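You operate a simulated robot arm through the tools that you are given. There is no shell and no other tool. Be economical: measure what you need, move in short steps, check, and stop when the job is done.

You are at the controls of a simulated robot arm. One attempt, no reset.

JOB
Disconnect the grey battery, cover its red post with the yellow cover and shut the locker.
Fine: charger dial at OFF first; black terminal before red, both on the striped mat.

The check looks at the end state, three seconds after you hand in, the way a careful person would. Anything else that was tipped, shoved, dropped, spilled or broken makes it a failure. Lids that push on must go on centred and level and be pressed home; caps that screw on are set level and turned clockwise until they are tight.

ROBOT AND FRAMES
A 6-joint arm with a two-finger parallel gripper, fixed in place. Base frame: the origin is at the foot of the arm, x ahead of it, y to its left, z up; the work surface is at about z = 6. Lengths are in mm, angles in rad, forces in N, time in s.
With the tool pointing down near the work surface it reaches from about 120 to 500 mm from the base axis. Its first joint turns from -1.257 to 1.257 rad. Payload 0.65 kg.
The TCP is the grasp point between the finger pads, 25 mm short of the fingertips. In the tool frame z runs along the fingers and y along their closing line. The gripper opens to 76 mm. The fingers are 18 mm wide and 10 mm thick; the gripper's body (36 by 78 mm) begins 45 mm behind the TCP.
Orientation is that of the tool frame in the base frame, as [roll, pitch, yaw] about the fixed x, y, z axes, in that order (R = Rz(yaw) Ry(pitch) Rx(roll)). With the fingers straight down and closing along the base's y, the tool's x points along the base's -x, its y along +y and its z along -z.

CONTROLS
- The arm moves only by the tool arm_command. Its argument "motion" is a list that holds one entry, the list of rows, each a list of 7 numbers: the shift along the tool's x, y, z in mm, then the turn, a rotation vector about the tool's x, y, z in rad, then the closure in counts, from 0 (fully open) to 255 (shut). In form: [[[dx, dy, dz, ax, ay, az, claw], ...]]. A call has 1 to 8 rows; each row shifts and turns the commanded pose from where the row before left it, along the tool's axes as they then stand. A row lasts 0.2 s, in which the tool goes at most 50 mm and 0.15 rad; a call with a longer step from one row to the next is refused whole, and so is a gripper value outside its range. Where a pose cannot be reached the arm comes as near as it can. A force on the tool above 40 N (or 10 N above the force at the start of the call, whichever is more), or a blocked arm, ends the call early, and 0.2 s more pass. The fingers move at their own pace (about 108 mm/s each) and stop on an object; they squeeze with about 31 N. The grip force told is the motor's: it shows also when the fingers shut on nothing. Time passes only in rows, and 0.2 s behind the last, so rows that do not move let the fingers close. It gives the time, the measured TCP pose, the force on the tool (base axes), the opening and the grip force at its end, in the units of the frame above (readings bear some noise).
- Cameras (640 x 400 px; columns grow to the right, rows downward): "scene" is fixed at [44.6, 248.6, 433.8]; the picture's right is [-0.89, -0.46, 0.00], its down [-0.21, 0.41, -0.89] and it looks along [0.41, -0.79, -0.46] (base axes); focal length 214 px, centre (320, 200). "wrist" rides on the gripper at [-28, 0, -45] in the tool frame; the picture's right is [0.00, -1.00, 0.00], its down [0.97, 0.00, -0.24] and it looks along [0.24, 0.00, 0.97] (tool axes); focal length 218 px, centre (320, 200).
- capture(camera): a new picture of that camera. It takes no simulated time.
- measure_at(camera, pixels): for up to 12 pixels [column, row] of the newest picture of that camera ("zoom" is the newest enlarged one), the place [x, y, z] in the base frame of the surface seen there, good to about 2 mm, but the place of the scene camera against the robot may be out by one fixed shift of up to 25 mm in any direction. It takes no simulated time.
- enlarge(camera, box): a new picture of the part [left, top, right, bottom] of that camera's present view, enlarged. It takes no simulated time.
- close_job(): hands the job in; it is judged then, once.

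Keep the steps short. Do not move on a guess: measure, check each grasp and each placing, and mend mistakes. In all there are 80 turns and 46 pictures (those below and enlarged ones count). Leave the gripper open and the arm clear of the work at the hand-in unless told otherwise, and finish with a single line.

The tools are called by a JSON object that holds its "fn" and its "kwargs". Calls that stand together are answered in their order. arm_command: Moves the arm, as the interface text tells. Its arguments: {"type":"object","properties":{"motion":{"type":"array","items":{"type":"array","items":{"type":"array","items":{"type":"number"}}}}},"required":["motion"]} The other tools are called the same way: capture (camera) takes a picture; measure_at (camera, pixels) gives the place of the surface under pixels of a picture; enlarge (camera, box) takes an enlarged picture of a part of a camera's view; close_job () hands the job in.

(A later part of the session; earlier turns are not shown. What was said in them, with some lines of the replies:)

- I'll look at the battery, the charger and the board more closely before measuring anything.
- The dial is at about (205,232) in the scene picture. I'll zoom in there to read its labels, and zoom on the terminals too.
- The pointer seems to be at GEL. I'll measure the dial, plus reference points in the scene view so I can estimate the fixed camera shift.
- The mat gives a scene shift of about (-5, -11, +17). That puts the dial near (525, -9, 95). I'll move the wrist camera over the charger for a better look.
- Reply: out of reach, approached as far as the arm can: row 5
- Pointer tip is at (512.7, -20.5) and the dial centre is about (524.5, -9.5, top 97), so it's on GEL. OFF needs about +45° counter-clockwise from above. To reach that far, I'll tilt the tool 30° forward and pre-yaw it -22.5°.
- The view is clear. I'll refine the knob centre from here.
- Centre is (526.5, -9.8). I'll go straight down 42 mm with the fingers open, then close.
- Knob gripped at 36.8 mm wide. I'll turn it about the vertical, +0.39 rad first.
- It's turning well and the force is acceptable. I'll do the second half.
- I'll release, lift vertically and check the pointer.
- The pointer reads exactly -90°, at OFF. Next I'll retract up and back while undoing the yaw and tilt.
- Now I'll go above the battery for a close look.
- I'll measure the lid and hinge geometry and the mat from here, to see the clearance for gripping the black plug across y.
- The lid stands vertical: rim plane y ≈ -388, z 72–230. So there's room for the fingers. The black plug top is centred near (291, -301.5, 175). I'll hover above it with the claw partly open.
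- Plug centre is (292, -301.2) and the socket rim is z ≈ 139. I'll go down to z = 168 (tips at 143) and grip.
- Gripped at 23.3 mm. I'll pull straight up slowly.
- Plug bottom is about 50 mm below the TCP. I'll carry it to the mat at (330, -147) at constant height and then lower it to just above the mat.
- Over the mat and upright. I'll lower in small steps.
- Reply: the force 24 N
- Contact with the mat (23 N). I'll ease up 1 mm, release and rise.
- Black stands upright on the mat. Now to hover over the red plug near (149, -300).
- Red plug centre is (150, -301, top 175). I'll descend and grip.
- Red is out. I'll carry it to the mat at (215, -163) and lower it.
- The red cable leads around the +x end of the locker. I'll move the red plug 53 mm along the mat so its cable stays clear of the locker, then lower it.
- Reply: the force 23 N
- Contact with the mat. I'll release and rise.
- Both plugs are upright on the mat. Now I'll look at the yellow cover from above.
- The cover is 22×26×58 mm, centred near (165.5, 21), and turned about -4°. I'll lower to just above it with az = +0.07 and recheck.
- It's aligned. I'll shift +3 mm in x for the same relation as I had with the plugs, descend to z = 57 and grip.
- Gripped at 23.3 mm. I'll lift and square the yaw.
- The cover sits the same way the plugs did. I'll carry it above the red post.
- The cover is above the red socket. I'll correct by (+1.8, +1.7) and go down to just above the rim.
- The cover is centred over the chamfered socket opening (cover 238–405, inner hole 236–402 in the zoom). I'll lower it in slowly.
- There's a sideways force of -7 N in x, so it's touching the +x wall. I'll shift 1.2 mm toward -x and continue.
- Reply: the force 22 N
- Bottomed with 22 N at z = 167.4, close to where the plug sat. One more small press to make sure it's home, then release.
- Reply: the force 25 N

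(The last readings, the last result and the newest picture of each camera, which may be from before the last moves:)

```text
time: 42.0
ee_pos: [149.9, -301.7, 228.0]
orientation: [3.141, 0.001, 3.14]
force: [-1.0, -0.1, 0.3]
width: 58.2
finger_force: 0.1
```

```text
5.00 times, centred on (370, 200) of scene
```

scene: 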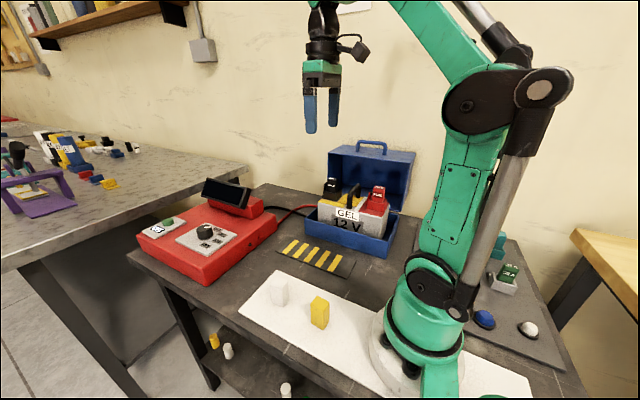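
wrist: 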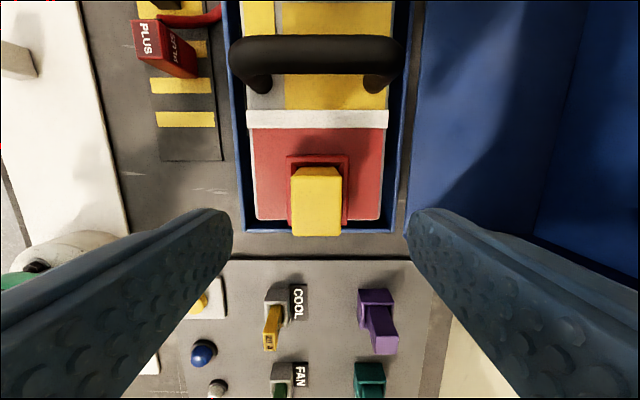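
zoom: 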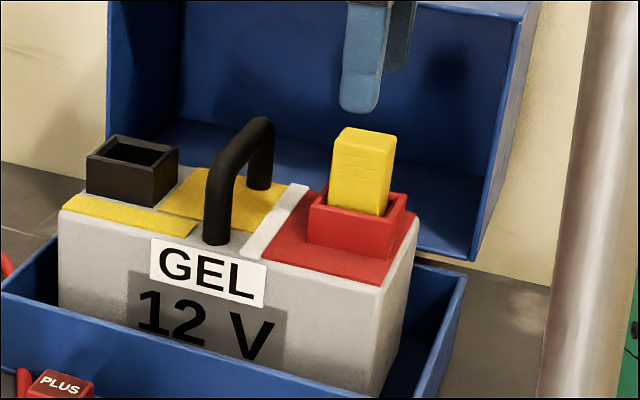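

{"fn": "measure_at", "kwargs": {"camera": "wrist", "pixels": [[298, 184], [336, 184], [298, 230], [336, 230], [317, 207], [290, 165], [345, 165], [291, 215], [318, 158]]}}

{"fn": "measure_at", "kwargs": {"camera": "scene", "pixels": [[372, 138], [357, 141], [388, 146], [354, 150], [382, 150], [365, 138], [330, 152], [415, 165], [340, 168]]}}

```text
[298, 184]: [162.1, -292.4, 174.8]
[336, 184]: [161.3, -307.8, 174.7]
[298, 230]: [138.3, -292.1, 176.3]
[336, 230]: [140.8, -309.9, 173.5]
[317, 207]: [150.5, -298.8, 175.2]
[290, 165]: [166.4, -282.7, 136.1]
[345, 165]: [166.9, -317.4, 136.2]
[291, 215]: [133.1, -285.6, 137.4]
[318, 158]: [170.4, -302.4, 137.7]
```

```text
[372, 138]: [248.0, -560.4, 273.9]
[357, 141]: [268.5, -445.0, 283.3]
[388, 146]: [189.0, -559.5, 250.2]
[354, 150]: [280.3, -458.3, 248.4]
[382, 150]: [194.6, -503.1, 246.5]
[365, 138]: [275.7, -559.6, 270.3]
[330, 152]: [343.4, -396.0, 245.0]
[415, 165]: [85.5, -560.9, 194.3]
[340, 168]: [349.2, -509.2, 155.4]
```

The cover is level and centred at (150.5, -300), top at 175. I'll shut the fingers and press on its top with the fingertips to confirm it's home.

{"fn": "arm_command", "kwargs": {"motion": [[[0, 1, 0, 0, 0, 0, 255], [0, 0, 8, 0, 0, 0, 255], [0, 0, 8, 0, 0, 0, 255], [0, 0, 6, 0, 0, 0, 255], [0, 0, 3, 0, 0, 0, 255], [0, 0, 2, 0, 0, 0, 255], [0, 0, 2, 0, 0, 0, 255]]]}}

```text
time: 43.6
ee_pos: [150.6, -300.1, 199.7]
orientation: [3.141, 0.0, -3.141]
force: [0.1, 1.6, 17.6]
width: 0.0
finger_force: 23.2
stopped in row 7: the force on the tool passed its limit (the readings are from after the stop); the commanded pose is now the measured one
```

The cover held past the force limit at z = 199.7 without sinking, so it's home. Next is the lid: I'll rise, tilt the tool 0.7 rad toward the lid and look at its handle.

{"fn": "arm_command", "kwargs": {"motion": [[[0, 0, -40, 0, 0, 0, 255], [0, 0, -45, 0, 0, 0, 255], [0, 0, -45, 0, 0, 0, 255], [-10, 0, 0, 0.14, 0, 0, 170], [-10, 0, 0, 0.14, 0, 0, 170], [-10, 0, 0, 0.14, 0, 0, 170], [-10, 0, 0, 0.14, 0, 0, 170], [-10, 0, 0, 0.14, 0, 0, 170]]]}}

{"fn": "capture", "kwargs": {"camera": "wrist"}}

```text
time: 45.4
ee_pos: [200.3, -298.7, 328.9]
orientation: [-2.44, 0.0, -3.141]
force: [0.6, -0.1, -0.3]
width: 25.2
finger_force: 0.0
```

```text
9 pictures are left
```

wrist: 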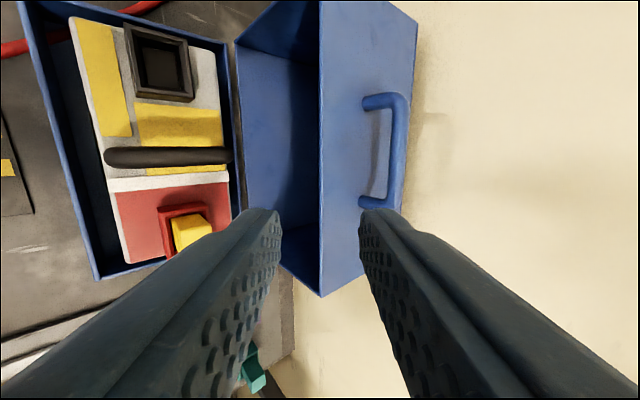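

{"fn": "measure_at", "kwargs": {"camera": "wrist", "pixels": [[397, 105], [399, 130], [398, 160], [393, 190], [372, 102], [366, 201], [321, 40], [321, 250], [340, 150], [412, 60], [236, 60], [383, 150]]}}

```text
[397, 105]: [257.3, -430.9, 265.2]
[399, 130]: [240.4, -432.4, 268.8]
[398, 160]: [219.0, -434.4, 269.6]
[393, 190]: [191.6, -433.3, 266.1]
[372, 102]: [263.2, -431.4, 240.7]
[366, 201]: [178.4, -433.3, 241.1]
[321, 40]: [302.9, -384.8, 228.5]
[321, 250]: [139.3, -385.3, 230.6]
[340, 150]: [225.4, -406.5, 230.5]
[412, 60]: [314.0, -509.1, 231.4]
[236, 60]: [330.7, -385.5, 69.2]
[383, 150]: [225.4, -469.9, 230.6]
```

Handle bar: x 185–256 between the legs, centre about y -435, z 264; hinge near y -387, z 70. I'll go to the standoff point (215, -391, 316) along the approach line.

{"fn": "arm_command", "kwargs": {"motion": [[[-5, -20.8, 23.2, 0, 0, 0, 170], [-5, -20.8, 23.2, 0, 0, 0, 170], [-5, -20.8, 23.2, 0, 0, 0, 170]]]}}

{"fn": "capture", "kwargs": {"camera": "wrist"}}

```text
time: 46.2
ee_pos: [215.7, -392.9, 316.9]
orientation: [-2.442, 0.0, 3.141]
force: [0.3, 0.0, 0.7]
width: 25.2
finger_force: 0.1
```

```text
8 pictures are left
```

wrist: 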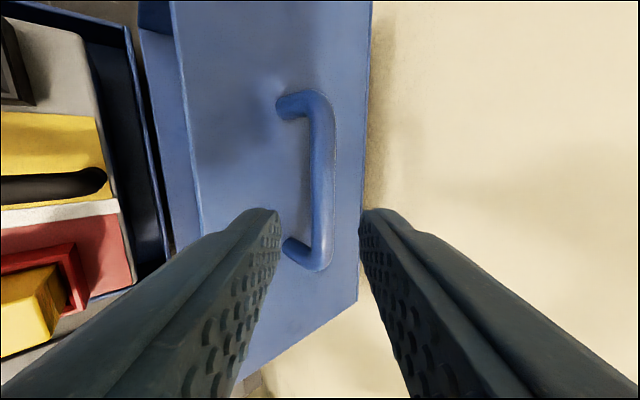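

The bar runs down the middle of the gripper (column ~322). I'll advance 58 mm along the fingers so they straddle it.

{"fn": "arm_command", "kwargs": {"motion": [[[0, 0, 20, 0, 0, 0, 170], [0, 0, 20, 0, 0, 0, 170], [0, 0, 18, 0, 0, 0, 170], [0, 0, 0, 0, 0, 0, 170]]]}}

{"fn": "capture", "kwargs": {"camera": "wrist"}}

```text
time: 47.2
ee_pos: [214.9, -429.8, 271.5]
orientation: [-2.441, -0.001, 3.141]
force: [-0.7, -0.4, -0.1]
width: 25.3
finger_force: 0.1
```

```text
7 pictures are left
```

wrist: 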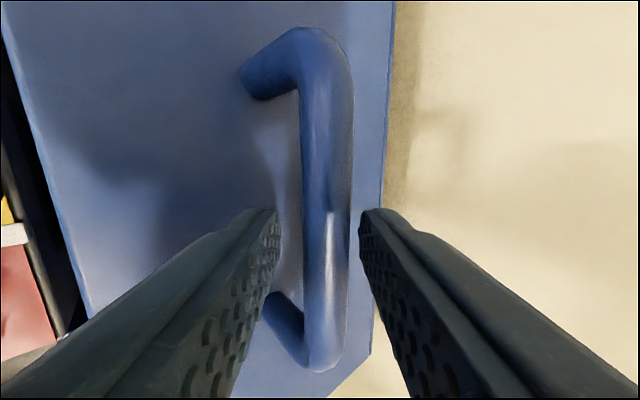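

The bar sits cleanly between the fingers. I'll pull the lid along its hinge arc in 0.1 rad steps, 4 steps first.

{"fn": "arm_command", "kwargs": {"motion": [[[0, 12.6, -15.6, 0, 0, 0, 170], [0, 14.0, -14.2, 0, 0, 0, 170], [0, 15.4, -12.8, 0, 0, 0, 170], [0, 16.6, -11.2, 0, 0, 0, 170]]]}}

{"fn": "capture", "kwargs": {"camera": "wrist"}}

```text
time: 48.2
ee_pos: [215.9, -349.4, 274.3]
orientation: [-2.441, -0.001, -3.141]
force: [0.0, -3.7, 5.3]
width: 29.9
finger_force: 2.8
```

```text
6 pictures are left
```

wrist: 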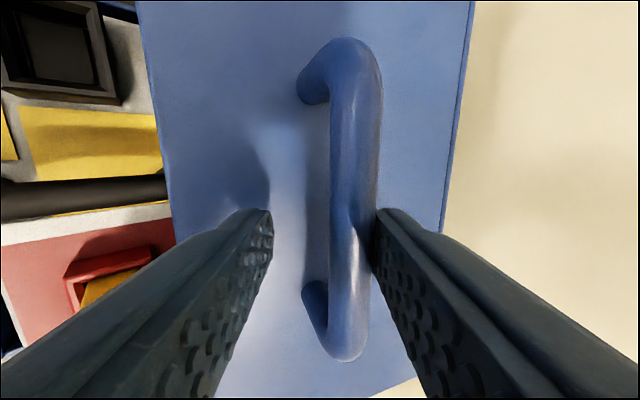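

The lid follows with only a few newtons. I'll continue the arc.

{"fn": "arm_command", "kwargs": {"motion": [[[0, 17.6, -9.4, 0, 0, 0, 170], [0, 18.5, -7.6, 0, 0, 0, 170], [0, 19.2, -5.8, 0, 0, 0, 170], [0, 19.6, -3.8, 0, 0, 0, 170], [0, 19.9, -1.8, 0, 0, 0, 170]]]}}

{"fn": "capture", "kwargs": {"camera": "wrist"}}

```text
time: 49.4
ee_pos: [215.3, -258.6, 235.4]
orientation: [-2.443, 0.001, -3.14]
force: [0.5, -1.5, 2.2]
width: 27.4
finger_force: 1.2
```

```text
5 pictures are left
```

wrist: 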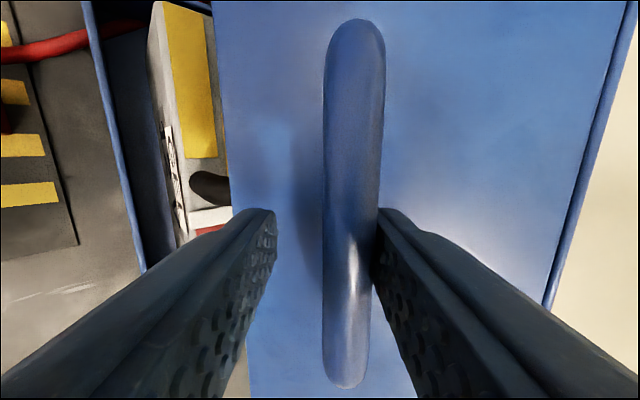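

Still well engaged. Now the remaining steps.

{"fn": "arm_command", "kwargs": {"motion": [[[0, 20, 0.2, 0, 0, 0, 170], [0, 19.9, 2.2, 0, 0, 0, 170], [0, 19.6, 4.1, 0, 0, 0, 170], [0, 19.1, 6.1, 0, 0, 0, 170], [0, 18.4, 7.9, 0, 0, 0, 170]]]}}

```text
time: 50.6
ee_pos: [215.2, -197.5, 157.0]
orientation: [-2.442, 0.0, -3.141]
force: [0.1, -1.4, 1.6]
width: 26.5
finger_force: 1.0
```

{"fn": "arm_command", "kwargs": {"motion": [[[0, 17.5, 9.7, 0, 0, 0, 170], [0, 16.4, 11.4, 0, 0, 0, 170], [0, 0, 0, 0, 0, 0, 170]]]}}

{"fn": "enlarge", "kwargs": {"camera": "scene", "box": [250, 130, 430, 290]}}

```text
time: 51.4
ee_pos: [216.4, -185.4, 119.9]
orientation: [-2.443, 0.0, 3.142]
force: [0.3, -1.0, 0.5]
width: 26.0
finger_force: 0.3
```

```text
2.50 times, centred on (340, 210) of scene
```

zoom: 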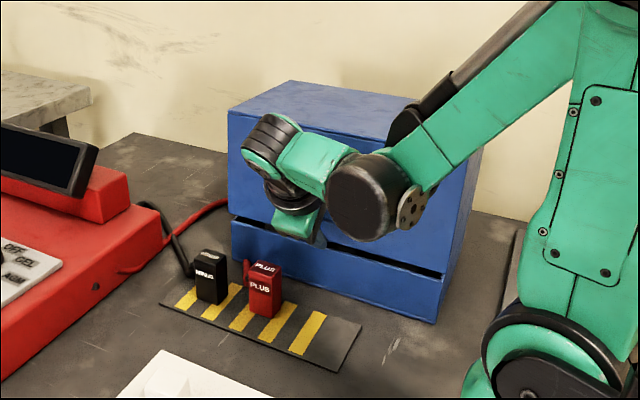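

Nearly shut, though a thin dark gap remains at the front. I'll push a bit further along the arc until it meets resistance.

{"fn": "arm_command", "kwargs": {"motion": [[[0, 4.5, 4, 0, 0, 0, 170], [0, 4.2, 4.2, 0, 0, 0, 170], [0, 4.2, 4.2, 0, 0, 0, 170], [0, 0, 0, 0, 0, 0, 170]]]}}

```text
time: 52.2
ee_pos: [215.4, -183.1, 104.2]
orientation: [-2.438, -0.002, -3.139]
force: [-1.0, 8.8, 18.5]
width: 28.7
finger_force: 2.1
stopped in row 3: the force on the tool passed its limit (the readings are from after the stop); the commanded pose is now the measured one
```

Firm resistance, so it should be shut. I'll relieve the push, then back the fingers straight out.

{"fn": "arm_command", "kwargs": {"motion": [[[0, -4, -3, 0, 0, 0, 160], [0, 0, -20, 0, 0, 0, 160], [0, 0, -25, 0, 0, 0, 160], [0, -20, -35, 0, 0, 0, 160], [0, -20, -35, 0, 0, 0, 160]]]}}

{"fn": "capture", "kwargs": {"camera": "wrist"}}

{"fn": "measure_at", "kwargs": {"camera": "wrist", "pixels": [[320, 100], [320, 200], [420, 150], [520, 150], [280, 100], [250, 100]]}}

```text
time: 53.4
ee_pos: [218.2, -139.8, 224.3]
orientation: [-2.439, -0.002, -3.139]
force: [-0.4, -0.3, -0.6]
width: 28.2
finger_force: 0.0
```

```text
3 pictures are left
```

wrist: 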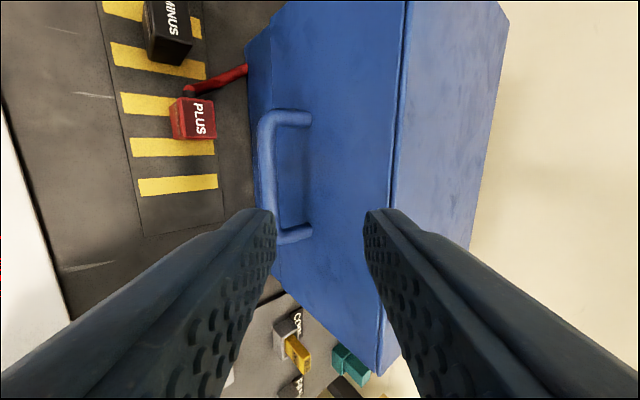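

```text
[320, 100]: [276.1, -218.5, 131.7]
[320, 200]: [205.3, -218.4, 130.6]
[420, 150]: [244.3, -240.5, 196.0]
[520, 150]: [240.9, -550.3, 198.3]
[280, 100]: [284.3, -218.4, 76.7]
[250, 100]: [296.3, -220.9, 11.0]
```

The lid top front is at z ≈ 196. I'll check the back edge and rim for level, then move clear.

{"fn": "measure_at", "kwargs": {"camera": "wrist", "pixels": [[410, 100], [480, 60], [475, 150], [430, 60], [400, 250], [440, 190], [260, 60], [272, 80]]}}

{"fn": "arm_command", "kwargs": {"motion": [[[10, 20, -30, -0.14, 0, 0, 0], [10, 25, -20, -0.14, 0, 0, 0], [10, 25, -15, -0.14, 0, 0, 0], [0, 25, -10, -0.14, 0, 0, 0], [0, 10, -10, -0.14, 0, 0, 0]]]}}

{"fn": "enlarge", "kwargs": {"camera": "scene", "box": [130, 130, 430, 320]}}

```text
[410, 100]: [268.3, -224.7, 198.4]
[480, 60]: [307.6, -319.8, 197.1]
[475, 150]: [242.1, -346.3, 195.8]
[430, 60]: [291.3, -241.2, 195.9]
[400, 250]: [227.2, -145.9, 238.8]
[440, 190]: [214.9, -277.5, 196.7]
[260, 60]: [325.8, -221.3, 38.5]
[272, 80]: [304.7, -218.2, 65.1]
```

```text
time: 54.6
ee_pos: [186.8, -6.5, 251.8]
orientation: [-3.14, -0.002, -3.139]
force: [-0.6, -0.1, -0.4]
width: 75.9
finger_force: 0.0
```

```text
2.11 times, centred on (280, 225) of scene
```

zoom: 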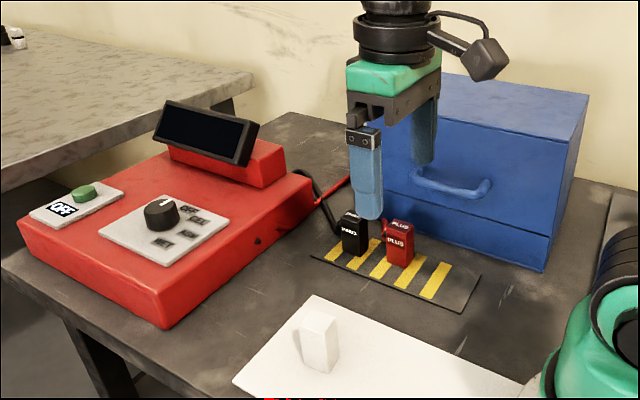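

The lid top is level at z 196–198 with no visible gap. The dial points to OFF, both plugs stand on the mat, and the arm is clear with the gripper open. I'll hand in now.

{"fn": "close_job", "kwargs": {}}

```text
The job is handed in.
```

Job handed in: I turned the charger dial to OFF, put the black then the red terminal on the striped mat, pressed the yellow cover home on the red post, and shut the locker.
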